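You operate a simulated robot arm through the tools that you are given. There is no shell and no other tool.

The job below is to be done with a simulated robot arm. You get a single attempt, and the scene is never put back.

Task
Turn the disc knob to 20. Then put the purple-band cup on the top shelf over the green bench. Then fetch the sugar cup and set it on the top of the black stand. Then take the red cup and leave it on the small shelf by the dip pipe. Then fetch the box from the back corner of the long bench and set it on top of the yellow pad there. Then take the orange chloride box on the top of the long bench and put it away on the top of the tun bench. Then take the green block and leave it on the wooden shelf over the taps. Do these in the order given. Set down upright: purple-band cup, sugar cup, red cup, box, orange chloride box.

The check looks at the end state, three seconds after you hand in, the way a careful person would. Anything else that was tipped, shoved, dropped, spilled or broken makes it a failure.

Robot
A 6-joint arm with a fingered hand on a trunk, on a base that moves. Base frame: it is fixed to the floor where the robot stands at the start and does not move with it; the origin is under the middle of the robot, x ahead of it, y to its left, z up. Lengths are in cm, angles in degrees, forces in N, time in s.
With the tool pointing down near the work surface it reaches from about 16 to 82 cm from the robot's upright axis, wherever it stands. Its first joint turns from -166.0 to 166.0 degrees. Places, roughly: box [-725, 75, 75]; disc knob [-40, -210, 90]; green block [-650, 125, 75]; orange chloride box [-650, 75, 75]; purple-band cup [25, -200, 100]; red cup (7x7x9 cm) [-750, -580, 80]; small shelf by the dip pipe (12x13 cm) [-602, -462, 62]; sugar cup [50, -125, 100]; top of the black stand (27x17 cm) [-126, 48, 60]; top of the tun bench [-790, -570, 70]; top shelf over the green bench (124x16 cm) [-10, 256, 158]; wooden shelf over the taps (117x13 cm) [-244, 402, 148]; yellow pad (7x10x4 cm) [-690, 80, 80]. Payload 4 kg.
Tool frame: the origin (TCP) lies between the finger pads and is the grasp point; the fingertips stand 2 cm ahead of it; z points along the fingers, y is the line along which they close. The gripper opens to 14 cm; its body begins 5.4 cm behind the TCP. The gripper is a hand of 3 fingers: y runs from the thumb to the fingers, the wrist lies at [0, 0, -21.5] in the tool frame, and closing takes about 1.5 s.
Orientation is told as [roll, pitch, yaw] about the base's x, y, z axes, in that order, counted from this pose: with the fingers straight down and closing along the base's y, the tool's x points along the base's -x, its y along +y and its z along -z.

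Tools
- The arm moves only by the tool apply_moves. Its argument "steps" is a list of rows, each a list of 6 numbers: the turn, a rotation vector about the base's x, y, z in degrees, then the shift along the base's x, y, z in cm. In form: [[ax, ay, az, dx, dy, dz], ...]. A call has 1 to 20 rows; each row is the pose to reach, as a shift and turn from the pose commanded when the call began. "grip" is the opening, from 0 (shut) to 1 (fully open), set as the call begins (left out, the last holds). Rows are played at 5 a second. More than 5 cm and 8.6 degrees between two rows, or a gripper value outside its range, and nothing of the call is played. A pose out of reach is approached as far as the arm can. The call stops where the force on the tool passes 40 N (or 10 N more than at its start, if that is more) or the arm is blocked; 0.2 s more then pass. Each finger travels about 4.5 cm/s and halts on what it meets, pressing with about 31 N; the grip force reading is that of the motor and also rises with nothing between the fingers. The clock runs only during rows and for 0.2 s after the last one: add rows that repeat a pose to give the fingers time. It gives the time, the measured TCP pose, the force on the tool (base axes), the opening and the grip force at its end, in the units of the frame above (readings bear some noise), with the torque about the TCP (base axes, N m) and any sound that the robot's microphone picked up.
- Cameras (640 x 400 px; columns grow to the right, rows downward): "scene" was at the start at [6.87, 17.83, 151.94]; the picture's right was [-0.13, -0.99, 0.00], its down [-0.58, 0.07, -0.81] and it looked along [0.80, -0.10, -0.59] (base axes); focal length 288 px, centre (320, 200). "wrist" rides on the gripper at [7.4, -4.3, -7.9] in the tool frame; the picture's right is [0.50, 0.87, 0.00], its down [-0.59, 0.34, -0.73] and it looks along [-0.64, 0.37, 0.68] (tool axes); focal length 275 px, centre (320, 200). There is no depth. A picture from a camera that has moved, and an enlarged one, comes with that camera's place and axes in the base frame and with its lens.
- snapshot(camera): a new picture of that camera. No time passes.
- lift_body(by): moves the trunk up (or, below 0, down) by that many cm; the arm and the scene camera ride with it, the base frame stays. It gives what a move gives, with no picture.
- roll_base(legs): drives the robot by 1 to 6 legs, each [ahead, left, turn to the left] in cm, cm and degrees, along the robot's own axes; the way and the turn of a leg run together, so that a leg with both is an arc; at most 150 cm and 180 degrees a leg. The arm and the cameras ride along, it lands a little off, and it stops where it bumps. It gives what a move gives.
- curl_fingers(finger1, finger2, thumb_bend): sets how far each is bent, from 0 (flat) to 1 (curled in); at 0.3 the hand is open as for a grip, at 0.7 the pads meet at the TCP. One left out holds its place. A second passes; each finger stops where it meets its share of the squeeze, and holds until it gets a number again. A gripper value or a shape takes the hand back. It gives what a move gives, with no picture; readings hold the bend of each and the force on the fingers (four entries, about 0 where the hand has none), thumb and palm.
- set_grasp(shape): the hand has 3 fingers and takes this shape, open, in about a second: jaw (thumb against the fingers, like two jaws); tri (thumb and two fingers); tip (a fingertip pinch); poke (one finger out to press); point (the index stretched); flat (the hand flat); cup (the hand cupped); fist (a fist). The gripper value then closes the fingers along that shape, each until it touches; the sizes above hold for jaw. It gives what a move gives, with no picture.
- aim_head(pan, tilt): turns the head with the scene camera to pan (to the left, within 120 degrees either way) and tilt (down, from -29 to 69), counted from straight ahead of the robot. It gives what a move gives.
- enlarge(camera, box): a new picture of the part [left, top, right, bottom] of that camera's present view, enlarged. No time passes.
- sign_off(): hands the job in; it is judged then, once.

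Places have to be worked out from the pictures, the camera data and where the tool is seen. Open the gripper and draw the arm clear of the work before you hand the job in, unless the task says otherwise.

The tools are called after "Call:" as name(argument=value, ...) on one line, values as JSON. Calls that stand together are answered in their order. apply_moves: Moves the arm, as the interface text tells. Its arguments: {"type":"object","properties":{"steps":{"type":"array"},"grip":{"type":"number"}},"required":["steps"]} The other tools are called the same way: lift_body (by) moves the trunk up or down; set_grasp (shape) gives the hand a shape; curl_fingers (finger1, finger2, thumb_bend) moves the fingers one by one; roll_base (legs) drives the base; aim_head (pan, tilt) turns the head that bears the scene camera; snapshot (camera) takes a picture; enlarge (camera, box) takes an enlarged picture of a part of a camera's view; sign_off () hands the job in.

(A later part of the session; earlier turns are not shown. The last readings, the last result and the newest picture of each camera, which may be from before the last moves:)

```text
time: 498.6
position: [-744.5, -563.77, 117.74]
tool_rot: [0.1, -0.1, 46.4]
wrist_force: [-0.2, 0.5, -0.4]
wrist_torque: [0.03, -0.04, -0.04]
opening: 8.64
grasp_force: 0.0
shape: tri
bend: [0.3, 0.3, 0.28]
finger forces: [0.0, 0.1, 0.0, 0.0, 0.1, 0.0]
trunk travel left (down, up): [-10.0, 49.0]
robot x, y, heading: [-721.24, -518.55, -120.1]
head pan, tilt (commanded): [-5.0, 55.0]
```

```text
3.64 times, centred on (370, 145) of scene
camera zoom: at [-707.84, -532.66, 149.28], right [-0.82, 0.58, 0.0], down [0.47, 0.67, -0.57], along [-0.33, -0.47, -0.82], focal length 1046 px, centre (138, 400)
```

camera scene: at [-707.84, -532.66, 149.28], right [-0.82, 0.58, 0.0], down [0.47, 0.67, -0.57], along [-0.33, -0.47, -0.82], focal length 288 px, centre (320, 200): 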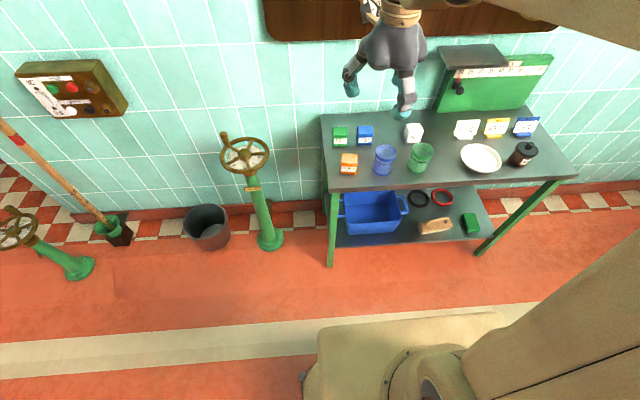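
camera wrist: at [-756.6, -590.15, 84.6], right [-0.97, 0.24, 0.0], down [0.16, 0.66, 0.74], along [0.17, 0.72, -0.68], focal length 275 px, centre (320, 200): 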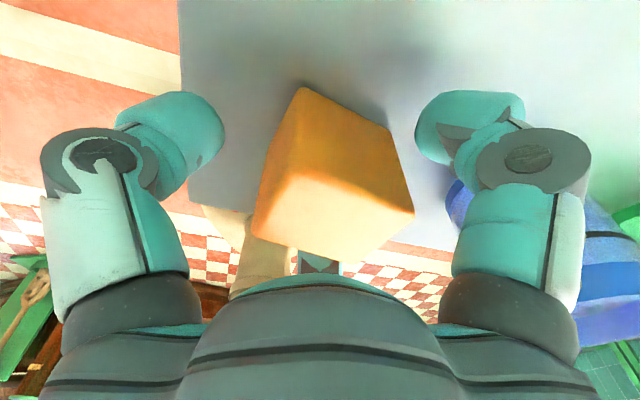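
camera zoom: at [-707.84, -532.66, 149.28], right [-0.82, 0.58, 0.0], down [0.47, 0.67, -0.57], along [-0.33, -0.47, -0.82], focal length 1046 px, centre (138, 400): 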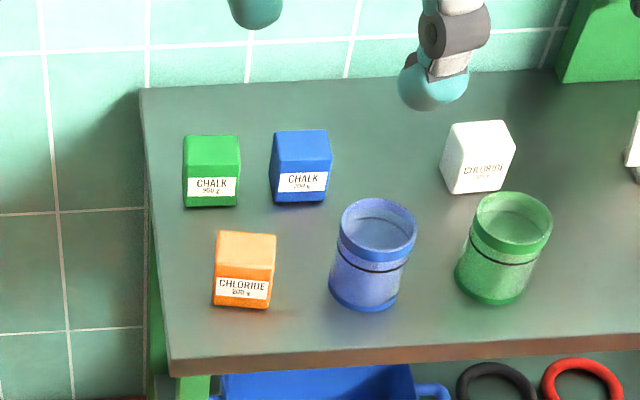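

The orange chloride box stands upright on the tun bench and its neighbours are undisturbed. Now I go back for the green block, reversing along the same aisle.

Call:
roll_base(legs=[[-32, 0, 0], [0, -97, 0], [0, -98, 0]])

Call:
roll_base(legs=[[-150, 0, 0], [-150, 0, 0]])

```text
time: 510.2
position: [-897.46, -437.15, 117.69]
tool_rot: [0.0, -0.1, 46.5]
wrist_force: [-0.2, -0.4, 0.1]
wrist_torque: [0.01, -0.02, 0.0]
opening: 8.62
grasp_force: 0.1
shape: tri
bend: [0.3, 0.3, 0.28]
finger forces: [0.1, 0.1, 0.0, 0.0, 0.0, 0.0]
trunk travel left (down, up): [-10.0, 49.0]
robot x, y, heading: [-874.37, -392.23, -120.1]
head pan, tilt (commanded): [-5.0, 55.0]
```

```text
time: 524.6
position: [-748.11, -178.7, 117.84]
tool_rot: [0.1, -0.2, 47.3]
wrist_force: [-0.5, 0.8, -0.6]
wrist_torque: [-0.05, 0.0, 0.02]
opening: 8.63
grasp_force: 0.1
shape: tri
bend: [0.3, 0.3, 0.28]
finger forces: [0.0, 0.0, 0.1, 0.0, 0.1, 0.0]
trunk travel left (down, up): [-10.0, 49.0]
robot x, y, heading: [-725.8, -133.45, -119.3]
head pan, tilt (commanded): [-5.0, 55.0]
```

Call:
roll_base(legs=[[-100, 20, -0.7], [-100, 0, 0], [-60, 0, 0]])

Call:
roll_base(legs=[[0, 0, -90]])

Call:
aim_head(pan=5, tilt=45)

Call:
snapshot(camera="scene")

Call:
snapshot(camera="wrist")

```text
time: 537.6
position: [-601.48, 35.85, 117.6]
tool_rot: [0.1, -0.2, 45.8]
wrist_force: [0.2, 0.5, -0.6]
wrist_torque: [0.0, 0.02, -0.01]
opening: 8.62
grasp_force: 0.1
shape: tri
bend: [0.3, 0.3, 0.28]
finger forces: [0.0, 0.1, 0.0, 0.1, 0.0, 0.1]
trunk travel left (down, up): [-10.0, 49.0]
robot x, y, heading: [-577.86, 80.44, -120.7]
head pan, tilt (commanded): [-5.0, 55.0]
```

```text
time: 541.8
position: [-622.3, 104.95, 117.82]
tool_rot: [-0.1, -0.1, -45.2]
wrist_force: [-0.3, 0.2, -0.1]
wrist_torque: [-0.03, -0.01, -0.04]
opening: 8.65
grasp_force: 0.1
shape: tri
bend: [0.3, 0.3, 0.28]
finger forces: [0.1, 0.0, 0.0, 0.1, 0.0, 0.0]
trunk travel left (down, up): [-10.0, 49.0]
robot x, y, heading: [-577.95, 80.79, 148.2]
head pan, tilt (commanded): [-5.0, 55.0]
```

```text
time: 542.6
position: [-622.21, 104.97, 117.67]
tool_rot: [0.0, -0.1, -45.2]
wrist_force: [-0.4, 0.2, 1.5]
wrist_torque: [0.01, 0.01, 0.0]
opening: 8.6
grasp_force: 0.1
shape: tri
bend: [0.3, 0.3, 0.28]
finger forces: [0.1, 0.0, 0.0, 0.0, 0.0, 0.0]
trunk travel left (down, up): [-10.0, 49.0]
robot x, y, heading: [-578.09, 80.51, 148.3]
head pan, tilt (commanded): [5.0, 45.0]
```

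```text
taken
camera scene: at [-593.32, 66.96, 150.62], right [0.45, 0.89, 0.0], down [0.63, -0.32, -0.71], along [-0.63, 0.32, -0.71], focal length 288 px, centre (320, 200)
```

scene: 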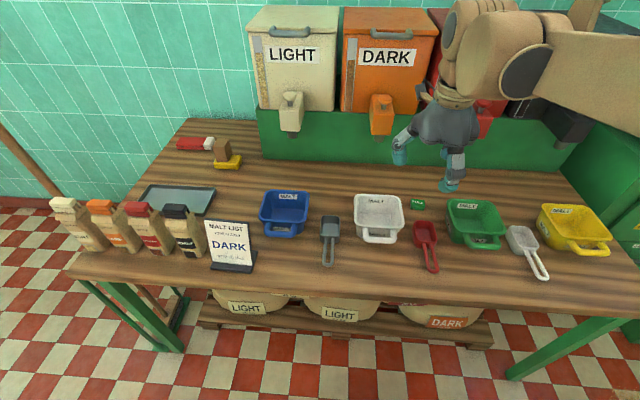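

```text
taken
camera wrist: at [-630.63, 107.15, 125.6], right [0.26, 0.96, 0.0], down [0.65, -0.18, 0.74], along [0.71, -0.19, -0.68], focal length 275 px, centre (320, 200)
```

wrist: 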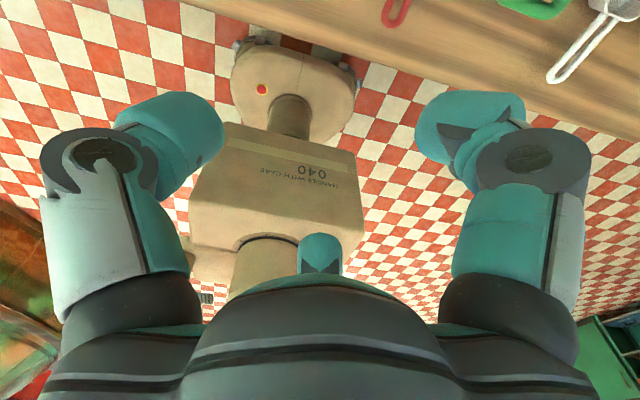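

The green block lies between the white and green trays. I zoom in to measure it.

Call:
enlarge(camera="scene", box=[350, 150, 510, 280])

Call:
enlarge(camera="scene", box=[395, 185, 445, 225])

```text
3.08 times, centred on (430, 215) of scene
camera zoom: at [-593.32, 66.96, 150.62], right [0.45, 0.89, 0.0], down [0.63, -0.32, -0.71], along [-0.63, 0.32, -0.71], focal length 885 px, centre (-18, 154)
```

zoom: 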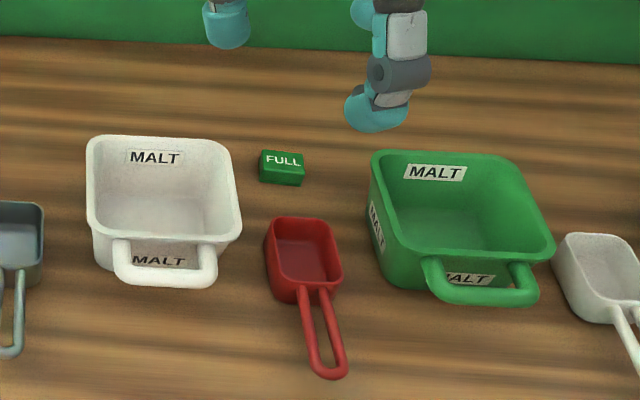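

```text
10.00 times, centred on (420, 205) of scene
camera zoom: at [-593.32, 66.96, 150.62], right [0.45, 0.89, 0.0], down [0.63, -0.32, -0.71], along [-0.63, 0.32, -0.71], focal length 2877 px, centre (-680, 150)
```

zoom: 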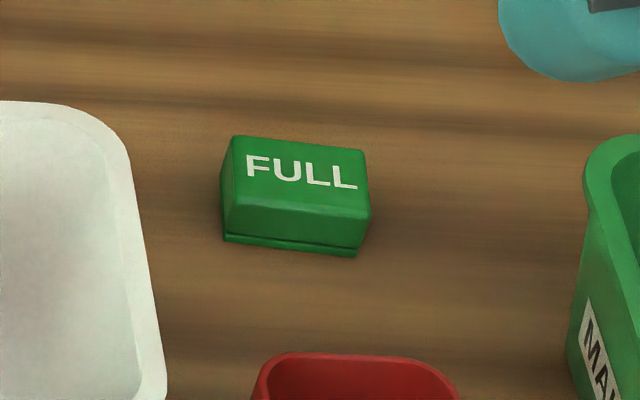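

The block is marked "FULL", about 4.6×3.3×2.8 cm, centred near [-640.5, 127.8] with ~9 cm clear around it. I drive 14 cm closer and move above it with a smaller opening.

Call:
roll_base(legs=[[14, 0, 1.5]])

Call:
apply_moves(steps=[[0, 0, 2, -1.6, 3.8, 0], [0, 0, 4, -3.2, 7.6, 0], [0, 0, 6, -4.8, 11.5, 0], [0, 0, 8, -6.2, 15, 0], [0, 0, 8, -6.2, 15, -4], [0, 0, 8, -6.2, 15, -8], [0, 0, 8, -6.2, 15, -12], [0, 0, 8, -6.2, 15, -12]], grip=0.55)

Call:
snapshot(camera="wrist")

Call:
snapshot(camera="scene")

```text
time: 543.9
position: [-634.96, 111.11, 117.69]
tool_rot: [0.0, -0.1, -43.7]
wrist_force: [-0.4, -0.8, -0.3]
wrist_torque: [-0.02, -0.03, 0.0]
opening: 8.63
grasp_force: 0.2
shape: tri
bend: [0.3, 0.3, 0.28]
finger forces: [0.1, 0.0, 0.0, 0.0, 0.0, 0.1]
trunk travel left (down, up): [-10.0, 49.0]
robot x, y, heading: [-590.2, 87.6, 149.8]
head pan, tilt (commanded): [5.0, 45.0]
```

```text
time: 545.7
position: [-641.04, 126.19, 105.69]
tool_rot: [0.0, -0.1, -35.8]
wrist_force: [0.9, 1.5, 0.1]
wrist_torque: [-0.01, -0.03, -0.01]
opening: 7.75
grasp_force: 0.2
shape: tri
bend: [0.32, 0.32, 0.31]
finger forces: [0.0, 0.0, 0.0, 0.1, 0.1, 0.1]
trunk travel left (down, up): [-10.0, 49.0]
robot x, y, heading: [-589.91, 88.22, 149.7]
head pan, tilt (commanded): [5.0, 45.0]
```

```text
taken
camera wrist: at [-649.66, 126.93, 113.58], right [0.1, 0.99, 0.0], down [0.67, -0.07, 0.74], along [0.73, -0.07, -0.68], focal length 275 px, centre (320, 200)
```

wrist: 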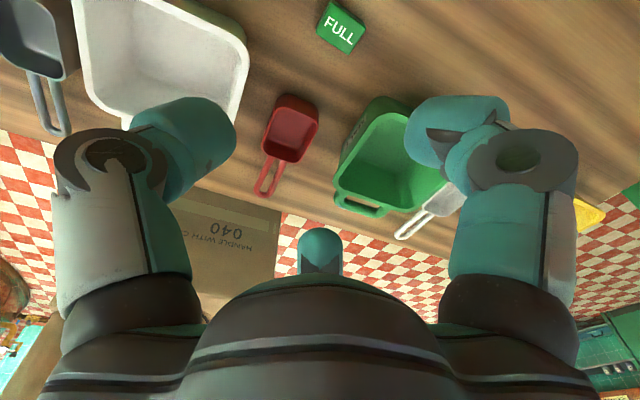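

```text
taken
camera scene: at [-605.02, 73.83, 150.63], right [0.43, 0.9, 0.0], down [0.64, -0.3, -0.71], along [-0.64, 0.3, -0.71], focal length 288 px, centre (320, 200)
```

scene: 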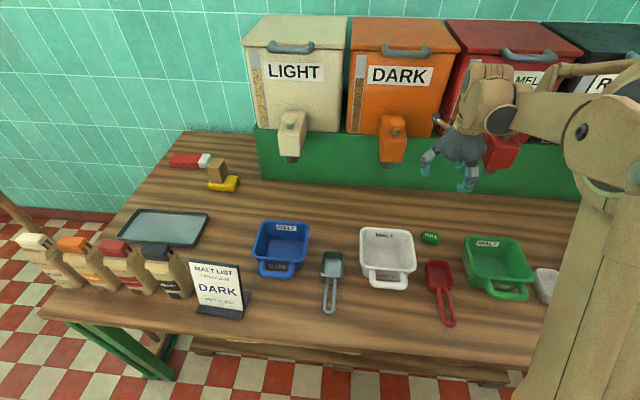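

The block is ~2.2 cm to the side; I correct and descend to z 93 to check the alignment again.

Call:
apply_moves(steps=[[0, 0, 0, 0.4, 2.1, -1], [0, 0, 0, 0.4, 2.1, -5], [0, 0, 0, 0.4, 2.1, -9], [0, 0, 0, 0.4, 2.1, -12.5], [0, 0, 0, 0.4, 2.1, -12.5]])

Call:
snapshot(camera="wrist")

Call:
enlarge(camera="wrist", box=[240, 20, 400, 140])

```text
time: 546.9
position: [-640.64, 128.04, 93.11]
tool_rot: [0.1, -0.2, -35.7]
wrist_force: [-0.7, -0.4, 0.4]
wrist_torque: [-0.02, 0.01, -0.01]
opening: 7.72
grasp_force: 0.1
shape: tri
bend: [0.32, 0.32, 0.31]
finger forces: [0.0, 0.0, 0.0, 0.0, 0.0, 0.1]
trunk travel left (down, up): [-10.0, 49.0]
robot x, y, heading: [-589.96, 87.79, 149.6]
head pan, tilt (commanded): [5.0, 45.0]
```

```text
taken
camera wrist: at [-649.31, 128.93, 101.1], right [0.1, 0.99, 0.0], down [0.67, -0.07, 0.74], along [0.73, -0.07, -0.68], focal length 275 px, centre (320, 200)
```

wrist: 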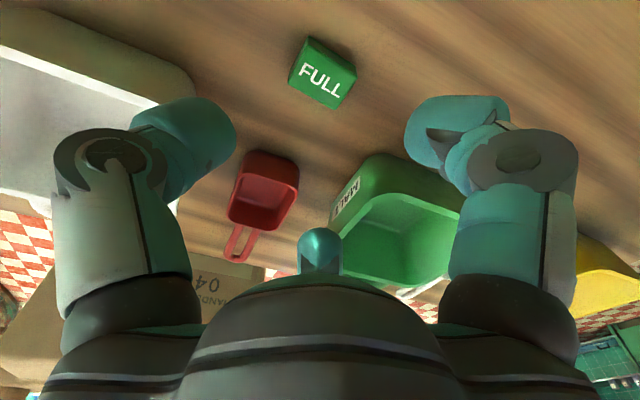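

```text
3.33 times, centred on (320, 80) of wrist
camera zoom: at [-649.31, 128.93, 101.1], right [0.1, 0.99, 0.0], down [0.67, -0.07, 0.74], along [0.73, -0.07, -0.68], focal length 918 px, centre (320, 600)
```

zoom: 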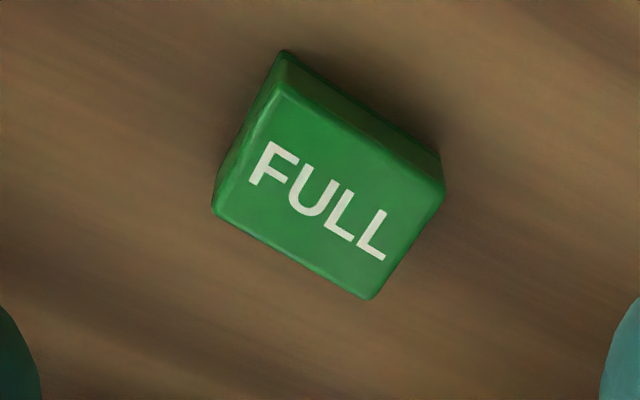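

Aligned. From earlier contacts I judge the bench top at z≈78.8 and the block about 2 cm tall, so I descend to TCP z 81.6 (fingertips ~0.8 cm above the bench).

Call:
apply_moves(steps=[[0, 0, -2, 0, 0.2, -3], [0, 0, -2, 0, 0.2, -6], [0, 0, -2, 0, 0.2, -9], [0, 0, -2, 0, 0.2, -10.7], [0, 0, -2, 0, 0.2, -11.5], [0, 0, -2, 0, 0.2, -11.5]])

Call:
snapshot(camera="wrist")

Call:
enlarge(camera="scene", box=[380, 170, 480, 260])

```text
time: 548.3
position: [-640.6, 128.46, 81.71]
tool_rot: [0.0, -0.1, -37.8]
wrist_force: [0.8, 0.0, 0.1]
wrist_torque: [-0.01, -0.02, 0.02]
opening: 7.74
grasp_force: 0.0
shape: tri
bend: [0.32, 0.32, 0.31]
finger forces: [0.0, 0.0, 0.0, 0.0, 0.1, 0.0]
trunk travel left (down, up): [-10.0, 49.0]
robot x, y, heading: [-589.71, 87.68, 149.6]
head pan, tilt (commanded): [5.0, 45.0]
```

```text
taken
camera wrist: at [-649.29, 129.49, 89.53], right [0.14, 0.99, 0.0], down [0.67, -0.09, 0.74], along [0.73, -0.1, -0.68], focal length 275 px, centre (320, 200)
```

wrist: 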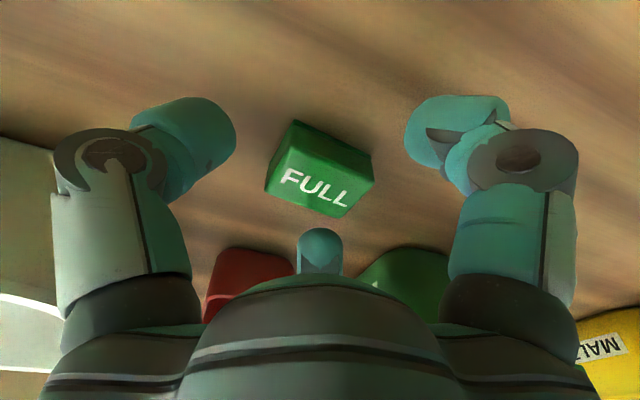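

```text
4.44 times, centred on (430, 215) of scene
camera zoom: at [-605.03, 73.85, 150.63], right [0.43, 0.9, 0.0], down [0.64, -0.3, -0.71], along [-0.64, 0.3, -0.71], focal length 1279 px, centre (-169, 133)
```

zoom: 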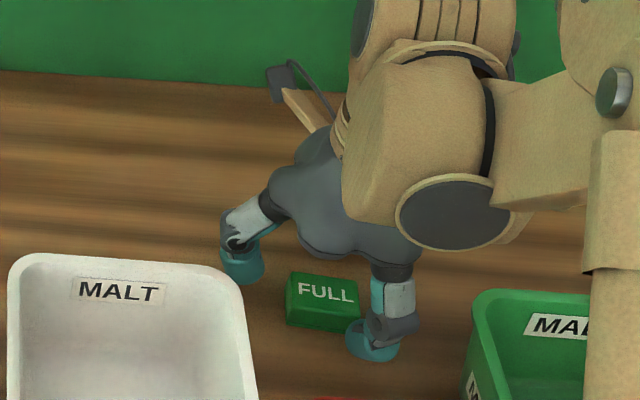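

The block is centred between the fingers. I lower 0.4 cm more and close on it.

Call:
apply_moves(steps=[[0, 0, 0, 0, 0, -0.2], [0, 0, 0, 0, 0, -0.4], [0, 0, 0, 0, 0, -0.4]])

Call:
apply_moves(steps=[[0, 0, 0, 0, 0, 0], [0, 0, 0, 0, 0, 0], [0, 0, 0, 0, 0, 0], [0, 0, 0, 0, 0, 0], [0, 0, 0, 0, 0, 0], [0, 0, 0, 0, 0, 0], [0, 0, 0, 0, 0, 0]], grip=0.12)

Call:
snapshot(camera="wrist")

```text
time: 549.1
position: [-640.73, 128.33, 81.24]
tool_rot: [0.0, -0.1, -37.8]
wrist_force: [0.6, -0.3, 0.3]
wrist_torque: [0.03, -0.01, -0.03]
opening: 7.75
grasp_force: 0.0
shape: tri
bend: [0.32, 0.32, 0.31]
finger forces: [0.0, 0.0, 0.0, 0.1, 0.1, 0.0]
trunk travel left (down, up): [-10.0, 49.0]
robot x, y, heading: [-590.17, 87.7, 149.4]
head pan, tilt (commanded): [5.0, 45.0]
```

```text
time: 550.7
position: [-640.76, 128.45, 81.22]
tool_rot: [-0.1, 0.0, -37.7]
wrist_force: [-0.8, 0.7, 2.7]
wrist_torque: [0.07, 0.02, 0.0]
opening: 3.58
grasp_force: 30.9
shape: tri
bend: [0.47, 0.45, 0.46]
finger forces: [22.8, 25.9, 0.0, 0.0, 24.4, 0.0]
trunk travel left (down, up): [-10.0, 49.0]
robot x, y, heading: [-589.81, 88.0, 149.6]
head pan, tilt (commanded): [5.0, 45.0]
```

```text
taken
camera wrist: at [-649.3, 129.5, 89.19], right [0.14, 0.99, 0.0], down [0.67, -0.09, 0.74], along [0.73, -0.1, -0.68], focal length 275 px, centre (320, 200)
```

wrist: 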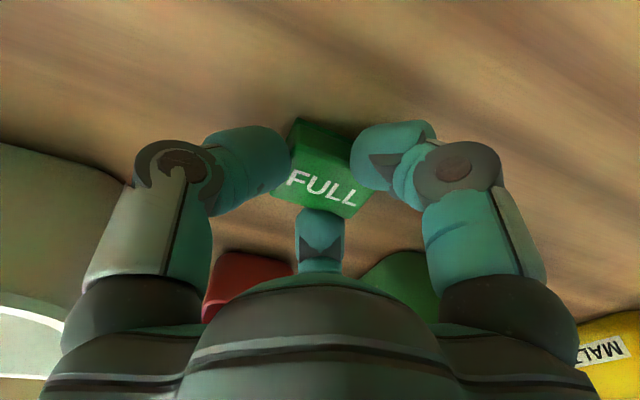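

The fingers hold the block with ~24 N each. I lift a few centimetres and check that it comes along.

Call:
apply_moves(steps=[[0, 0, 0, 0, 0, 1], [0, 0, 0, 0, 0, 3], [0, 0, 0, 0, 0, 6], [0, 0, 0, 0, 0, 10], [0, 0, 0, 0, 0, 10]])

Call:
snapshot(camera="wrist")

```text
time: 551.9
position: [-640.78, 128.36, 91.19]
tool_rot: [0.0, -0.1, -37.7]
wrist_force: [0.1, 0.6, -0.9]
wrist_torque: [-0.02, -0.02, 0.03]
opening: 3.5
grasp_force: 30.7
shape: tri
bend: [0.47, 0.45, 0.47]
finger forces: [21.4, 27.7, 0.1, 0.1, 23.1, 0.0]
trunk travel left (down, up): [-10.0, 49.0]
robot x, y, heading: [-589.81, 87.83, 149.9]
head pan, tilt (commanded): [5.0, 45.0]
```

```text
taken
camera wrist: at [-649.26, 129.44, 99.19], right [0.14, 0.99, 0.0], down [0.67, -0.09, 0.74], along [0.73, -0.1, -0.68], focal length 275 px, centre (320, 200)
```

wrist: 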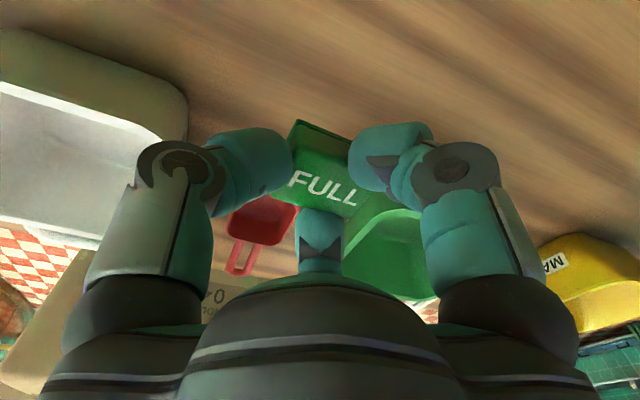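

The block is held securely. I lift it to z≈120, retract, back off and turn to face the far wall with the wooden shelf.

Call:
apply_moves(steps=[[0, 0, 0, 0, 0, 4], [0, 0, 0, 0, 0, 8], [0, 0, 0, 0, 0, 12], [0, 0, 0, 0, 0, 16], [0, 0, 0, 0, 0, 20], [0, 0, 0, 0, 0, 24], [0, 0, 0, 0, 0, 28], [0, 0, 0, 2.4, -2.4, 28], [0, 0, 0, 4.8, -4.8, 28], [0, 0, 0, 7.2, -7.2, 28], [0, 0, 0, 9.6, -9.6, 28], [0, 0, 0, 12, -12, 28], [0, 0, 0, 12, -12, 28]])

Call:
roll_base(legs=[[-30, 0, 0], [0, 0, -90]])

Call:
aim_head(pan=-5, tilt=12)

Call:
snapshot(camera="scene")

```text
time: 554.7
position: [-628.6, 116.48, 119.29]
tool_rot: [0.0, 0.0, -37.7]
wrist_force: [0.2, -0.7, -1.0]
wrist_torque: [0.02, -0.04, -0.02]
opening: 3.45
grasp_force: 31.3
shape: tri
bend: [0.47, 0.45, 0.47]
finger forces: [20.8, 26.7, 0.0, 0.0, 23.2, 0.0]
trunk travel left (down, up): [-10.0, 49.0]
robot x, y, heading: [-590.03, 87.57, 149.7]
head pan, tilt (commanded): [5.0, 45.0]
```

```text
time: 560.6
position: [-535.64, 111.59, 119.21]
tool_rot: [-0.1, -0.1, -127.7]
wrist_force: [-0.1, -0.5, -1.0]
wrist_torque: [-0.01, 0.02, -0.02]
opening: 3.28
grasp_force: 30.8
shape: tri
bend: [0.48, 0.45, 0.5]
finger forces: [22.2, 24.2, 0.1, 0.0, 15.8, 0.1]
trunk travel left (down, up): [-10.0, 49.0]
robot x, y, heading: [-564.18, 73.04, 59.6]
head pan, tilt (commanded): [5.0, 45.0]
```

```text
time: 561.5
position: [-535.68, 111.56, 119.15]
tool_rot: [0.0, -0.1, -127.8]
wrist_force: [-0.4, 0.2, -0.2]
wrist_torque: [0.02, 0.04, 0.02]
opening: 3.28
grasp_force: 30.9
shape: tri
bend: [0.48, 0.45, 0.5]
finger forces: [22.1, 24.2, 0.0, 0.1, 15.8, 0.0]
trunk travel left (down, up): [-10.0, 49.0]
robot x, y, heading: [-564.12, 72.88, 59.7]
head pan, tilt (commanded): [-5.0, 12.0]
```

```text
taken
camera scene: at [-576.03, 88.24, 155.79], right [0.82, -0.58, 0.0], down [-0.12, -0.17, -0.98], along [0.57, 0.8, -0.21], focal length 288 px, centre (320, 200)
```

scene: 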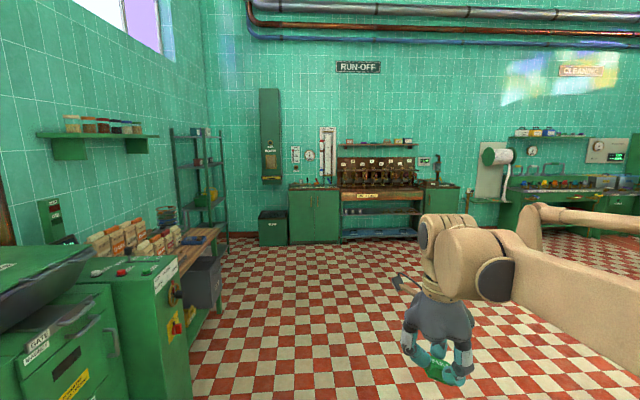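

The grip reading changed a bit (opening 3.28, thumb force lower), so I check the block in the hand.

Call:
snapshot(camera="wrist")

Call:
enlarge(camera="scene", box=[380, 280, 500, 390])

```text
taken
camera wrist: at [-534.58, 119.99, 127.14], right [0.99, -0.13, 0.0], down [-0.09, -0.67, 0.74], along [-0.1, -0.73, -0.68], focal length 275 px, centre (320, 200)
```

wrist: 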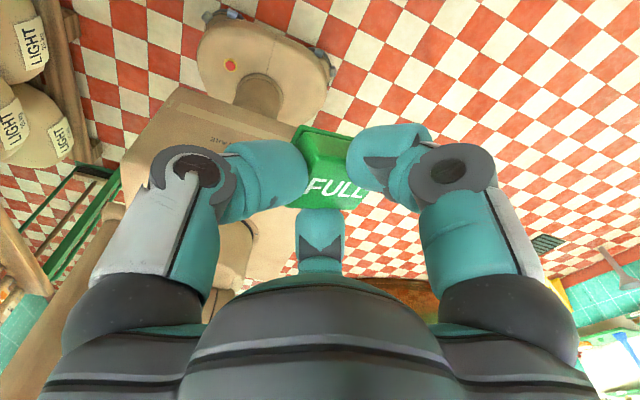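

```text
3.64 times, centred on (440, 335) of scene
camera zoom: at [-576.03, 88.24, 155.79], right [0.82, -0.58, 0.0], down [-0.12, -0.17, -0.98], along [0.57, 0.8, -0.21], focal length 1046 px, centre (-116, -291)
```

zoom: 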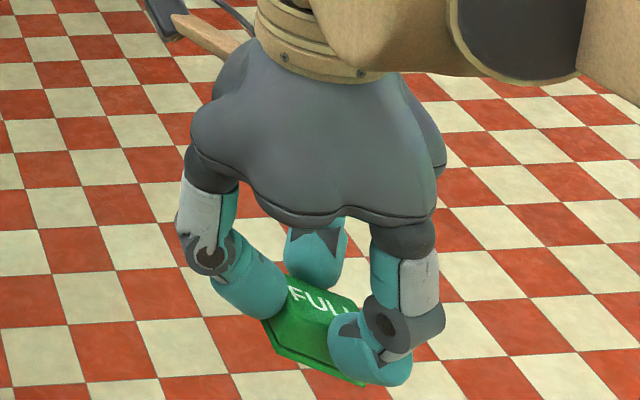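

The block has begun to rotate in the grip — the thumb is pushing along its long axis. Rather than risk dropping it, I return to the long bench, set it down on the free strip behind its old place, and re-grip it more stably.

Call:
roll_base(legs=[[0, 0, 90]])

Call:
roll_base(legs=[[33, 0, 0]])

Call:
snapshot(camera="wrist")

```text
time: 565.8
position: [-602.96, 101.18, 119.22]
tool_rot: [0.0, -0.2, -37.6]
wrist_force: [0.4, -0.4, -0.6]
wrist_torque: [-0.01, -0.02, 0.04]
opening: 3.28
grasp_force: 31.0
shape: tri
bend: [0.48, 0.46, 0.5]
finger forces: [21.7, 23.1, 0.0, 0.1, 17.1, 0.0]
trunk travel left (down, up): [-10.0, 49.0]
robot x, y, heading: [-564.37, 73.05, 149.7]
head pan, tilt (commanded): [-5.0, 12.0]
```

```text
time: 568.0
position: [-631.94, 118.09, 119.09]
tool_rot: [0.0, -0.2, -37.5]
wrist_force: [-0.4, -0.3, -0.4]
wrist_torque: [-0.03, -0.01, -0.01]
opening: 3.29
grasp_force: 31.2
shape: tri
bend: [0.48, 0.46, 0.5]
finger forces: [21.6, 23.0, 0.1, 0.0, 17.1, 0.0]
trunk travel left (down, up): [-10.0, 49.0]
robot x, y, heading: [-593.06, 89.83, 150.0]
head pan, tilt (commanded): [-5.0, 12.0]
```

```text
taken
camera wrist: at [-640.61, 119.13, 127.1], right [0.13, 0.99, 0.0], down [0.67, -0.09, 0.74], along [0.73, -0.1, -0.68], focal length 275 px, centre (320, 200)
```

wrist: 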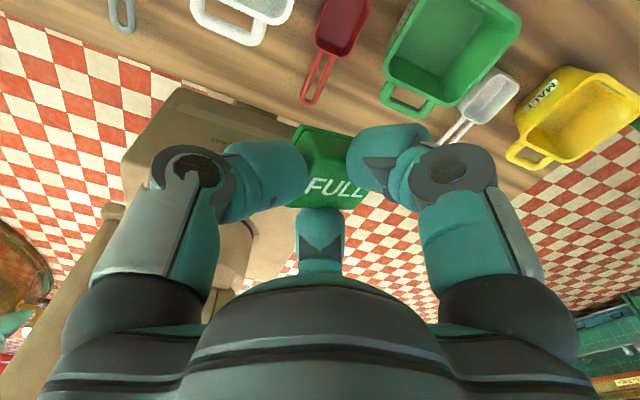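

Call:
apply_moves(steps=[[0, 0, 0, -3.5, 3.35, 0], [0, 0, 0, -7, 6.7, 0], [0, 0, 0, -10.5, 10, 0], [0, 0, 0, -14, 13.4, 0], [0, 0, 0, -14, 13.4, -4.5], [0, 0, 0, -14, 13.4, -9], [0, 0, 0, -14, 13.4, -13.5], [0, 0, 0, -14, 13.4, -18], [0, 0, 0, -14, 13.4, -22.5], [0, 0, 0, -14, 13.4, -27], [0, 0, 0, -14, 13.4, -31], [0, 0, 0, -14, 13.4, -34], [0, 0, 0, -14, 13.4, -35.5], [0, 0, 0, -14, 13.4, -35.5]])

Call:
aim_head(pan=0, tilt=45)

Call:
snapshot(camera="scene")

Call:
snapshot(camera="wrist")

```text
time: 571.0
position: [-646.04, 131.45, 83.73]
tool_rot: [0.0, -0.1, -37.5]
wrist_force: [1.0, 0.1, -1.0]
wrist_torque: [0.02, 0.0, -0.02]
opening: 3.29
grasp_force: 31.3
shape: tri
bend: [0.48, 0.46, 0.5]
finger forces: [21.9, 23.5, 0.0, 0.0, 15.8, 0.0]
trunk travel left (down, up): [-10.0, 49.0]
robot x, y, heading: [-592.89, 89.65, 149.8]
head pan, tilt (commanded): [-5.0, 12.0]
```

```text
time: 572.0
position: [-645.94, 131.56, 83.68]
tool_rot: [0.0, -0.1, -37.5]
wrist_force: [0.1, -0.1, -0.9]
wrist_torque: [0.0, 0.01, -0.02]
opening: 3.26
grasp_force: 30.1
shape: tri
bend: [0.48, 0.46, 0.5]
finger forces: [21.9, 23.5, 0.1, 0.0, 15.8, 0.1]
trunk travel left (down, up): [-10.0, 49.0]
robot x, y, heading: [-593.08, 89.53, 149.8]
head pan, tilt (commanded): [0.0, 45.0]
```

```text
taken
camera scene: at [-607.82, 76.22, 150.64], right [0.5, 0.86, 0.0], down [0.61, -0.35, -0.71], along [-0.61, 0.36, -0.71], focal length 288 px, centre (320, 200)
```

scene: 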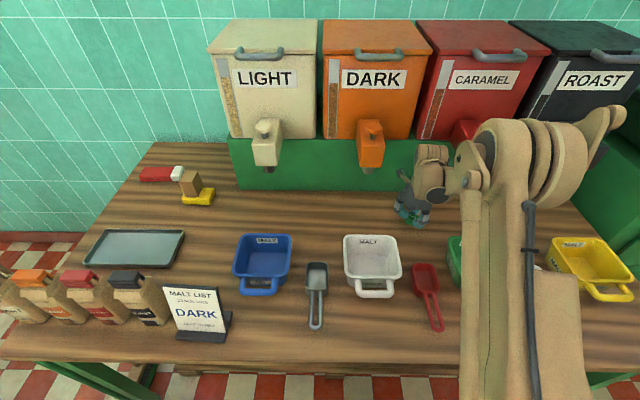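

```text
taken
camera wrist: at [-654.61, 132.62, 91.62], right [0.13, 0.99, 0.0], down [0.67, -0.09, 0.74], along [0.73, -0.1, -0.68], focal length 275 px, centre (320, 200)
```

wrist: 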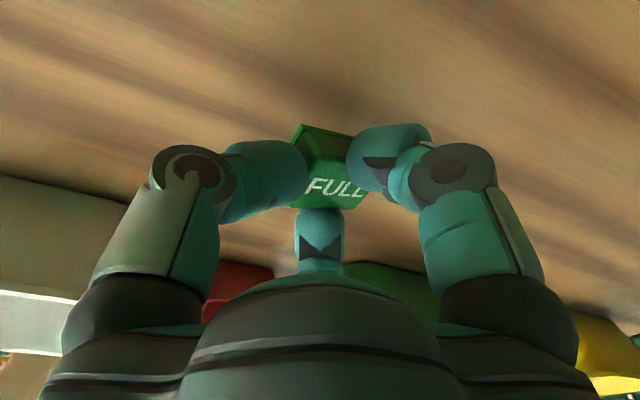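

I lower the block onto the free strip in small steps.

Call:
apply_moves(steps=[[0, 0, 0, 0, 0, -0.5], [0, 0, 0, 0, 0, -1], [0, 0, 0, 0, 0, -1]])

Call:
apply_moves(steps=[[0, 0, 0, 0, 0, -0.4], [0, 0, 0, 0, 0, -0.4]])

Call:
apply_moves(steps=[[0, 0, 0, 0, 0, -0.4], [0, 0, 0, 0, 0, -0.4]])

```text
time: 572.8
position: [-646.0, 131.64, 82.65]
tool_rot: [-0.1, -0.1, -37.5]
wrist_force: [0.7, 0.0, 0.0]
wrist_torque: [0.01, -0.02, 0.02]
opening: 3.27
grasp_force: 30.6
shape: tri
bend: [0.48, 0.46, 0.5]
finger forces: [21.9, 23.5, 0.1, 0.1, 15.8, 0.0]
trunk travel left (down, up): [-10.0, 49.0]
robot x, y, heading: [-592.97, 89.61, 149.8]
head pan, tilt (commanded): [0.0, 45.0]
```

```text
time: 573.4
position: [-645.99, 131.55, 82.31]
tool_rot: [0.0, -0.1, -37.6]
wrist_force: [-0.6, 0.0, 2.8]
wrist_torque: [0.1, 0.06, 0.08]
opening: 3.25
grasp_force: 31.3
shape: tri
bend: [0.48, 0.46, 0.5]
finger forces: [23.1, 23.9, 0.1, 0.0, 15.8, 0.0]
trunk travel left (down, up): [-10.0, 49.0]
robot x, y, heading: [-593.34, 89.51, 149.9]
head pan, tilt (commanded): [0.0, 45.0]
```

```text
time: 574.0
position: [-645.96, 131.28, 82.13]
tool_rot: [0.0, 0.1, -37.4]
wrist_force: [-5.0, -5.0, 24.7]
wrist_torque: [0.55, 0.1, 0.1]
opening: 3.31
grasp_force: 31.1
shape: tri
bend: [0.48, 0.46, 0.5]
finger forces: [38.5, 28.7, 0.1, 0.1, 18.4, 0.0]
trunk travel left (down, up): [-10.0, 49.0]
robot x, y, heading: [-592.95, 89.64, 150.0]
head pan, tilt (commanded): [0.0, 45.0]
```

Contact (the block had slipped ~1 cm in the grip). I ease up and open the fingers.

Call:
apply_moves(steps=[[0, 0, 0, 0, 0, 0.25], [0, 0, 0, 0, 0, 0.25]])

Call:
apply_moves(steps=[[0, 0, 0, 0, 0, 0], [0, 0, 0, 0, 0, 0], [0, 0, 0, 0, 0, 0], [0, 0, 0, 0, 0, 0], [0, 0, 0, 0, 0, 0], [0, 0, 0, 0, 0, 0], [0, 0, 0, 0, 0, 2], [0, 0, 0, 0, 0, 6], [0, 0, 0, 0, 0, 10], [0, 0, 0, 0, 0, 12], [0, 0, 0, 0, 0, 12]], grip=0.55)

Call:
snapshot(camera="wrist")

Call:
enlarge(camera="scene", box=[360, 130, 480, 250])

```text
time: 574.5
position: [-645.97, 131.49, 82.19]
tool_rot: [0.1, -0.1, -37.4]
wrist_force: [-0.5, -1.9, 5.5]
wrist_torque: [0.03, 0.01, 0.03]
opening: 3.28
grasp_force: 30.7
shape: tri
bend: [0.48, 0.46, 0.5]
finger forces: [29.4, 25.4, 0.0, 0.0, 16.7, 0.0]
trunk travel left (down, up): [-10.0, 49.0]
robot x, y, heading: [-593.0, 89.86, 149.7]
head pan, tilt (commanded): [0.0, 45.0]
```

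```text
time: 577.0
position: [-645.87, 131.43, 94.21]
tool_rot: [0.0, -0.2, -37.6]
wrist_force: [0.1, -0.4, -0.3]
wrist_torque: [0.0, -0.03, 0.0]
opening: 7.64
grasp_force: 0.0
shape: tri
bend: [0.32, 0.32, 0.31]
finger forces: [0.1, 0.0, 0.1, 0.0, 0.0, 0.1]
trunk travel left (down, up): [-10.0, 49.0]
robot x, y, heading: [-593.49, 89.39, 150.2]
head pan, tilt (commanded): [0.0, 45.0]
```

```text
taken
camera wrist: at [-654.54, 132.43, 102.1], right [0.13, 0.99, 0.0], down [0.67, -0.09, 0.74], along [0.73, -0.1, -0.68], focal length 275 px, centre (320, 200)
```

wrist: 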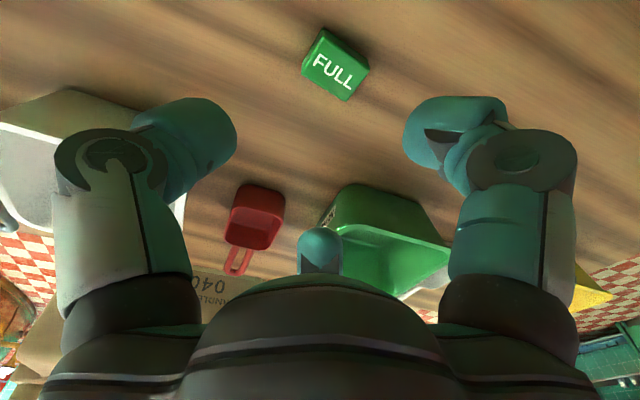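

```text
3.33 times, centred on (420, 190) of scene
camera zoom: at [-607.81, 76.21, 150.63], right [0.5, 0.86, 0.0], down [0.61, -0.36, -0.71], along [-0.61, 0.35, -0.71], focal length 959 px, centre (-13, 233)
```

zoom: 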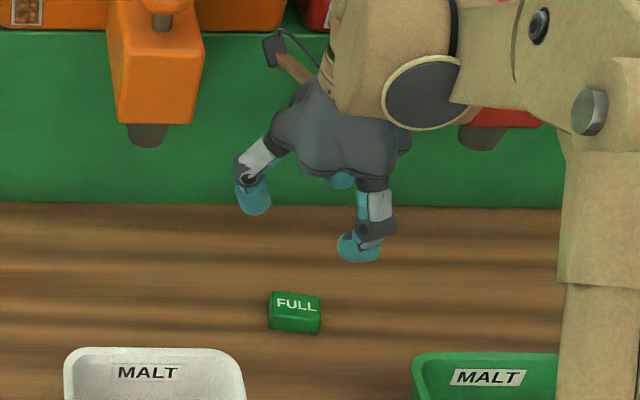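

The block is set down upright on the free strip. I zoom on it to choose a better grip orientation.

Call:
enlarge(camera="wrist", box=[250, 10, 410, 130])

```text
3.33 times, centred on (330, 70) of wrist
camera zoom: at [-654.54, 132.43, 102.1], right [0.13, 0.99, 0.0], down [0.67, -0.09, 0.74], along [0.73, -0.1, -0.68], focal length 918 px, centre (287, 633)
```

zoom: 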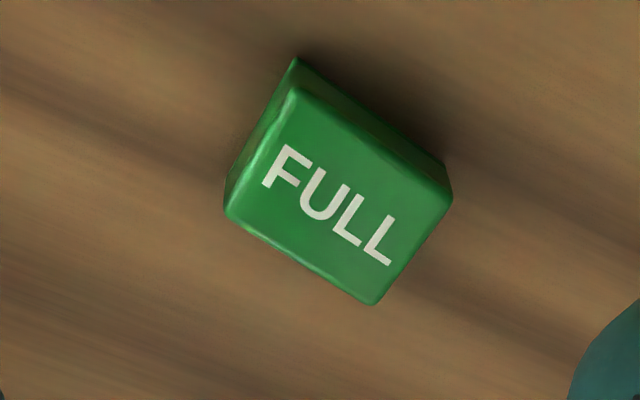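

The block is at about [-645.7, 132.6] with its wide faces toward headings −42/138. I turn the hand so the thumb presses a wide face centrally and the two fingers hold the opposite corners, which is self-centring.

Call:
apply_moves(steps=[[0, 0, 7.8, 0.1, 0.6, 1], [0, 0, 15.6, 0.16, 1.18, 2], [0, 0, 23.4, 0.16, 1.18, 2], [0, 0, 31.2, 0.16, 1.18, 2], [0, 0, 39, 0.16, 1.18, 2], [0, 0, 46.8, 0.16, 1.18, 2], [0, 0, 54.6, 0.16, 1.18, 2], [0, 0, 62.4, 0.16, 1.18, 2], [0, 0, 70.2, 0.16, 1.18, 2], [0, 0, 78, 0.16, 1.18, 2], [0, 0, 85.6, 0.16, 1.18, 2], [0, 0, 85.6, 0.16, 1.18, 2]])

Call:
snapshot(camera="wrist")

Call:
enlarge(camera="wrist", box=[240, 10, 400, 130])

```text
time: 579.5
position: [-645.82, 132.72, 96.27]
tool_rot: [0.0, -0.2, 48.2]
wrist_force: [-0.2, -0.2, -1.1]
wrist_torque: [0.0, -0.01, -0.01]
opening: 7.66
grasp_force: 0.1
shape: tri
bend: [0.32, 0.32, 0.31]
finger forces: [0.0, 0.0, 0.0, 0.0, 0.0, 0.0]
trunk travel left (down, up): [-10.0, 49.0]
robot x, y, heading: [-593.03, 89.62, 150.1]
head pan, tilt (commanded): [0.0, 45.0]
```

```text
taken
camera wrist: at [-647.66, 124.17, 104.07], right [-0.98, 0.2, 0.0], down [0.14, 0.66, 0.74], along [0.15, 0.72, -0.68], focal length 275 px, centre (320, 200)
```

wrist: 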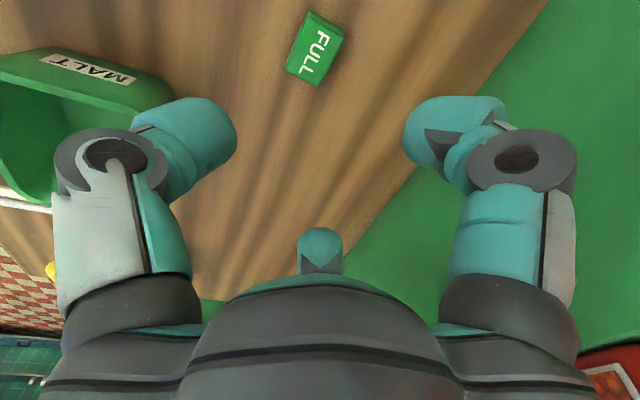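

```text
3.33 times, centred on (320, 70) of wrist
camera zoom: at [-647.66, 124.17, 104.07], right [-0.98, 0.2, 0.0], down [0.14, 0.66, 0.74], along [0.15, 0.72, -0.68], focal length 918 px, centre (320, 633)
```

zoom: 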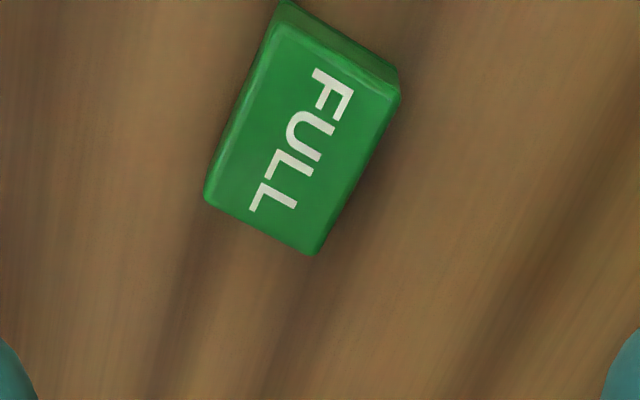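

The block's centre is ~0.8 cm off; I correct by (+0.3, −0.7), fine-rotate 2° and descend to grip height.

Call:
apply_moves(steps=[[0, 0, 2, 0.3, -0.7, -1], [0, 0, 2, 0.3, -0.7, -5], [0, 0, 2, 0.3, -0.7, -9], [0, 0, 2, 0.3, -0.7, -12], [0, 0, 2, 0.3, -0.7, -12]])

Call:
enlarge(camera="wrist", box=[200, 60, 440, 240])

```text
time: 580.8
position: [-645.44, 131.95, 84.23]
tool_rot: [0.0, -0.1, 50.0]
wrist_force: [0.3, 0.7, 0.4]
wrist_torque: [-0.02, 0.0, -0.01]
opening: 7.63
grasp_force: 0.0
shape: tri
bend: [0.32, 0.32, 0.31]
finger forces: [0.0, 0.0, 0.0, 0.1, 0.0, 0.0]
trunk travel left (down, up): [-10.0, 49.0]
robot x, y, heading: [-593.14, 89.92, 149.6]
head pan, tilt (commanded): [0.0, 45.0]
```

```text
2.22 times, centred on (320, 150) of wrist
camera zoom: at [-647.0, 123.49, 92.12], right [-0.99, 0.17, 0.0], down [0.12, 0.67, 0.74], along [0.13, 0.72, -0.68], focal length 612 px, centre (320, 311)
```

zoom: 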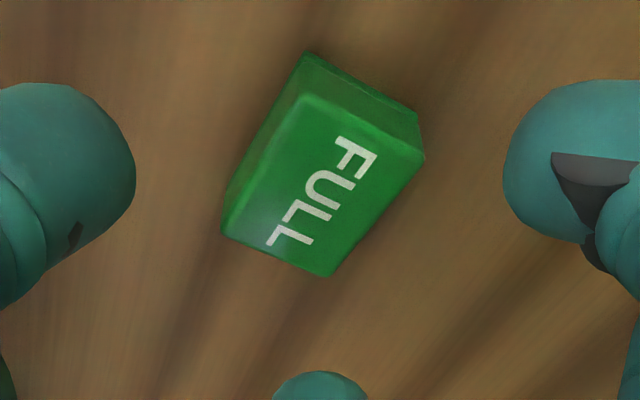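

Call:
apply_moves(steps=[[0, 0, 0, 0, -0.2, -1.5], [0, 0, 0, 0, -0.2, -2.5], [0, 0, 0, 0, -0.2, -3], [0, 0, 0, 0, -0.2, -3]])

Call:
apply_moves(steps=[[0, 0, 0, 0, 0, 0], [0, 0, 0, 0, 0, 0], [0, 0, 0, 0, 0, 0], [0, 0, 0, 0, 0, 0], [0, 0, 0, 0, 0, 0], [0, 0, 0, 0, 0, 0], [0, 0, 0, 0, 0, 0]], grip=0.1)

Call:
snapshot(camera="wrist")

Call:
enlarge(camera="wrist", box=[220, 90, 420, 270])

```text
time: 581.8
position: [-645.41, 131.67, 81.17]
tool_rot: [-0.1, -0.1, 50.0]
wrist_force: [0.2, -0.1, 0.2]
wrist_torque: [0.01, 0.0, -0.03]
opening: 7.66
grasp_force: 0.0
shape: tri
bend: [0.32, 0.32, 0.31]
finger forces: [0.1, 0.0, 0.0, 0.1, 0.1, 0.0]
trunk travel left (down, up): [-10.0, 49.0]
robot x, y, heading: [-593.24, 89.61, 149.9]
head pan, tilt (commanded): [0.0, 45.0]
```

```text
time: 583.4
position: [-645.64, 131.65, 81.16]
tool_rot: [0.0, -0.1, 50.1]
wrist_force: [0.4, 0.7, 0.1]
wrist_torque: [0.0, -0.01, -0.01]
opening: 3.93
grasp_force: 31.0
shape: tri
bend: [0.42, 0.42, 0.46]
finger forces: [29.1, 27.2, 0.1, 0.0, 25.4, 0.1]
trunk travel left (down, up): [-10.0, 49.0]
robot x, y, heading: [-593.04, 89.59, 149.7]
head pan, tilt (commanded): [0.0, 45.0]
```

```text
taken
camera wrist: at [-647.07, 123.19, 89.09], right [-0.99, 0.17, 0.0], down [0.12, 0.67, 0.74], along [0.13, 0.72, -0.68], focal length 275 px, centre (320, 200)
```

wrist: 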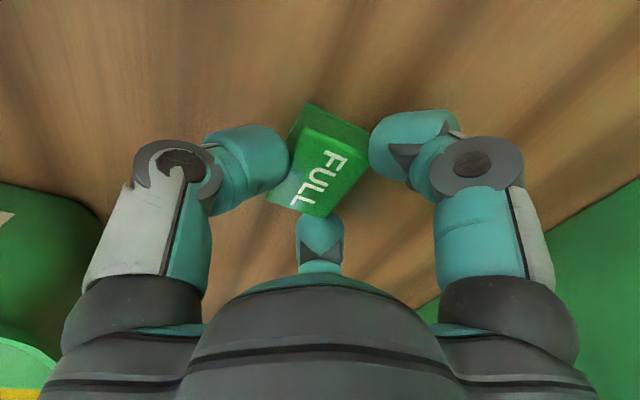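

```text
2.22 times, centred on (320, 180) of wrist
camera zoom: at [-647.07, 123.19, 89.09], right [-0.99, 0.17, 0.0], down [0.12, 0.67, 0.74], along [0.13, 0.72, -0.68], focal length 612 px, centre (320, 244)
```

zoom: 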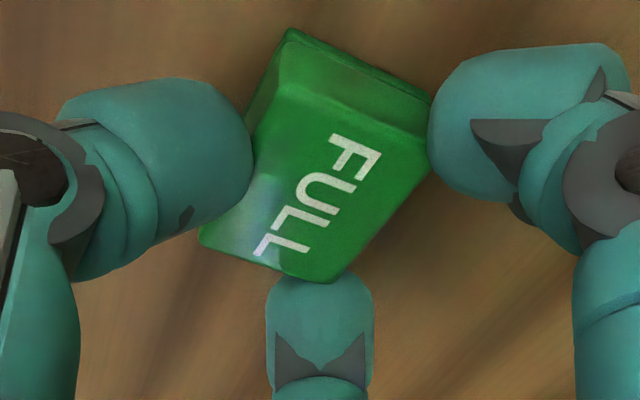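

A balanced three-point grip (25–29 N, opening 3.93). I lift 10 cm and watch whether it stays stable.

Call:
apply_moves(steps=[[0, 0, 0, 0, 0, 1], [0, 0, 0, 0, 0, 3], [0, 0, 0, 0, 0, 6], [0, 0, 0, 0, 0, 10], [0, 0, 0, 0, 0, 10], [0, 0, 0, 0, 0, 10], [0, 0, 0, 0, 0, 10]])

Call:
enlarge(camera="wrist", box=[220, 90, 420, 270])

Call:
apply_moves(steps=[[0, 0, 0, 0, 0, 4], [0, 0, 0, 0, 0, 8], [0, 0, 0, 0, 0, 12], [0, 0, 0, 0, 0, 16], [0, 0, 0, 0, 0, 20], [0, 0, 0, 0, 0, 24], [0, 0, 0, 0, 0, 28], [0, 0, 0, 2.7, -2.2, 28], [0, 0, 0, 5.4, -4.4, 28], [0, 0, 0, 8.1, -6.6, 28], [0, 0, 0, 10.8, -8.8, 28], [0, 0, 0, 13.5, -11, 28], [0, 0, 0, 16, -13, 28], [0, 0, 0, 16, -13, 28]])

Call:
enlarge(camera="wrist", box=[220, 90, 420, 270])

```text
time: 585.0
position: [-645.56, 131.72, 91.16]
tool_rot: [0.0, 0.0, 50.1]
wrist_force: [1.0, 0.6, -1.1]
wrist_torque: [0.04, 0.03, 0.01]
opening: 3.92
grasp_force: 30.9
shape: tri
bend: [0.42, 0.42, 0.46]
finger forces: [29.2, 27.1, 0.1, 0.0, 25.4, 0.0]
trunk travel left (down, up): [-10.0, 49.0]
robot x, y, heading: [-593.32, 89.39, 149.7]
head pan, tilt (commanded): [0.0, 45.0]
```

```text
2.22 times, centred on (320, 180) of wrist
camera zoom: at [-647.16, 123.24, 99.09], right [-0.99, 0.17, 0.0], down [0.12, 0.67, 0.74], along [0.13, 0.72, -0.68], focal length 612 px, centre (320, 244)
```

zoom: 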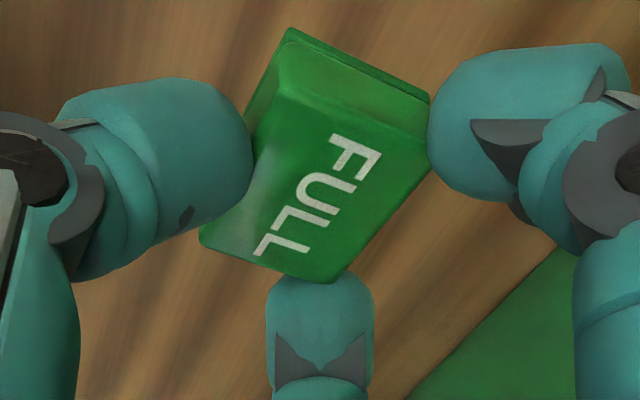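

```text
time: 588.0
position: [-629.49, 118.75, 119.16]
tool_rot: [-0.1, -0.1, 50.1]
wrist_force: [-0.4, -0.6, -0.7]
wrist_torque: [-0.01, 0.01, 0.01]
opening: 3.95
grasp_force: 30.8
shape: tri
bend: [0.42, 0.42, 0.46]
finger forces: [29.5, 27.0, 0.0, 0.0, 25.0, 0.0]
trunk travel left (down, up): [-10.0, 49.0]
robot x, y, heading: [-593.32, 89.53, 149.9]
head pan, tilt (commanded): [0.0, 45.0]
```

```text
2.22 times, centred on (320, 180) of wrist
camera zoom: at [-631.13, 110.21, 127.07], right [-0.99, 0.17, 0.0], down [0.12, 0.67, 0.74], along [0.13, 0.72, -0.68], focal length 612 px, centre (320, 244)
```

zoom: 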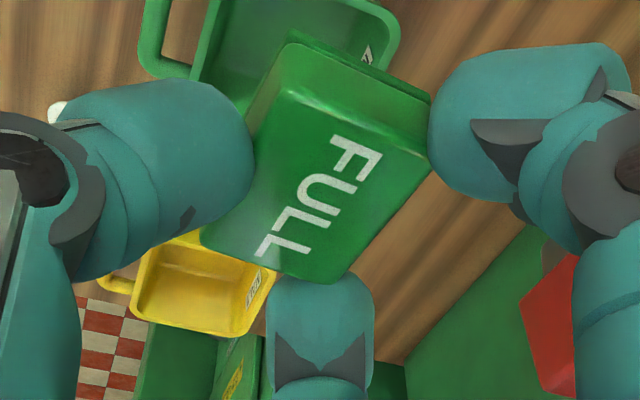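

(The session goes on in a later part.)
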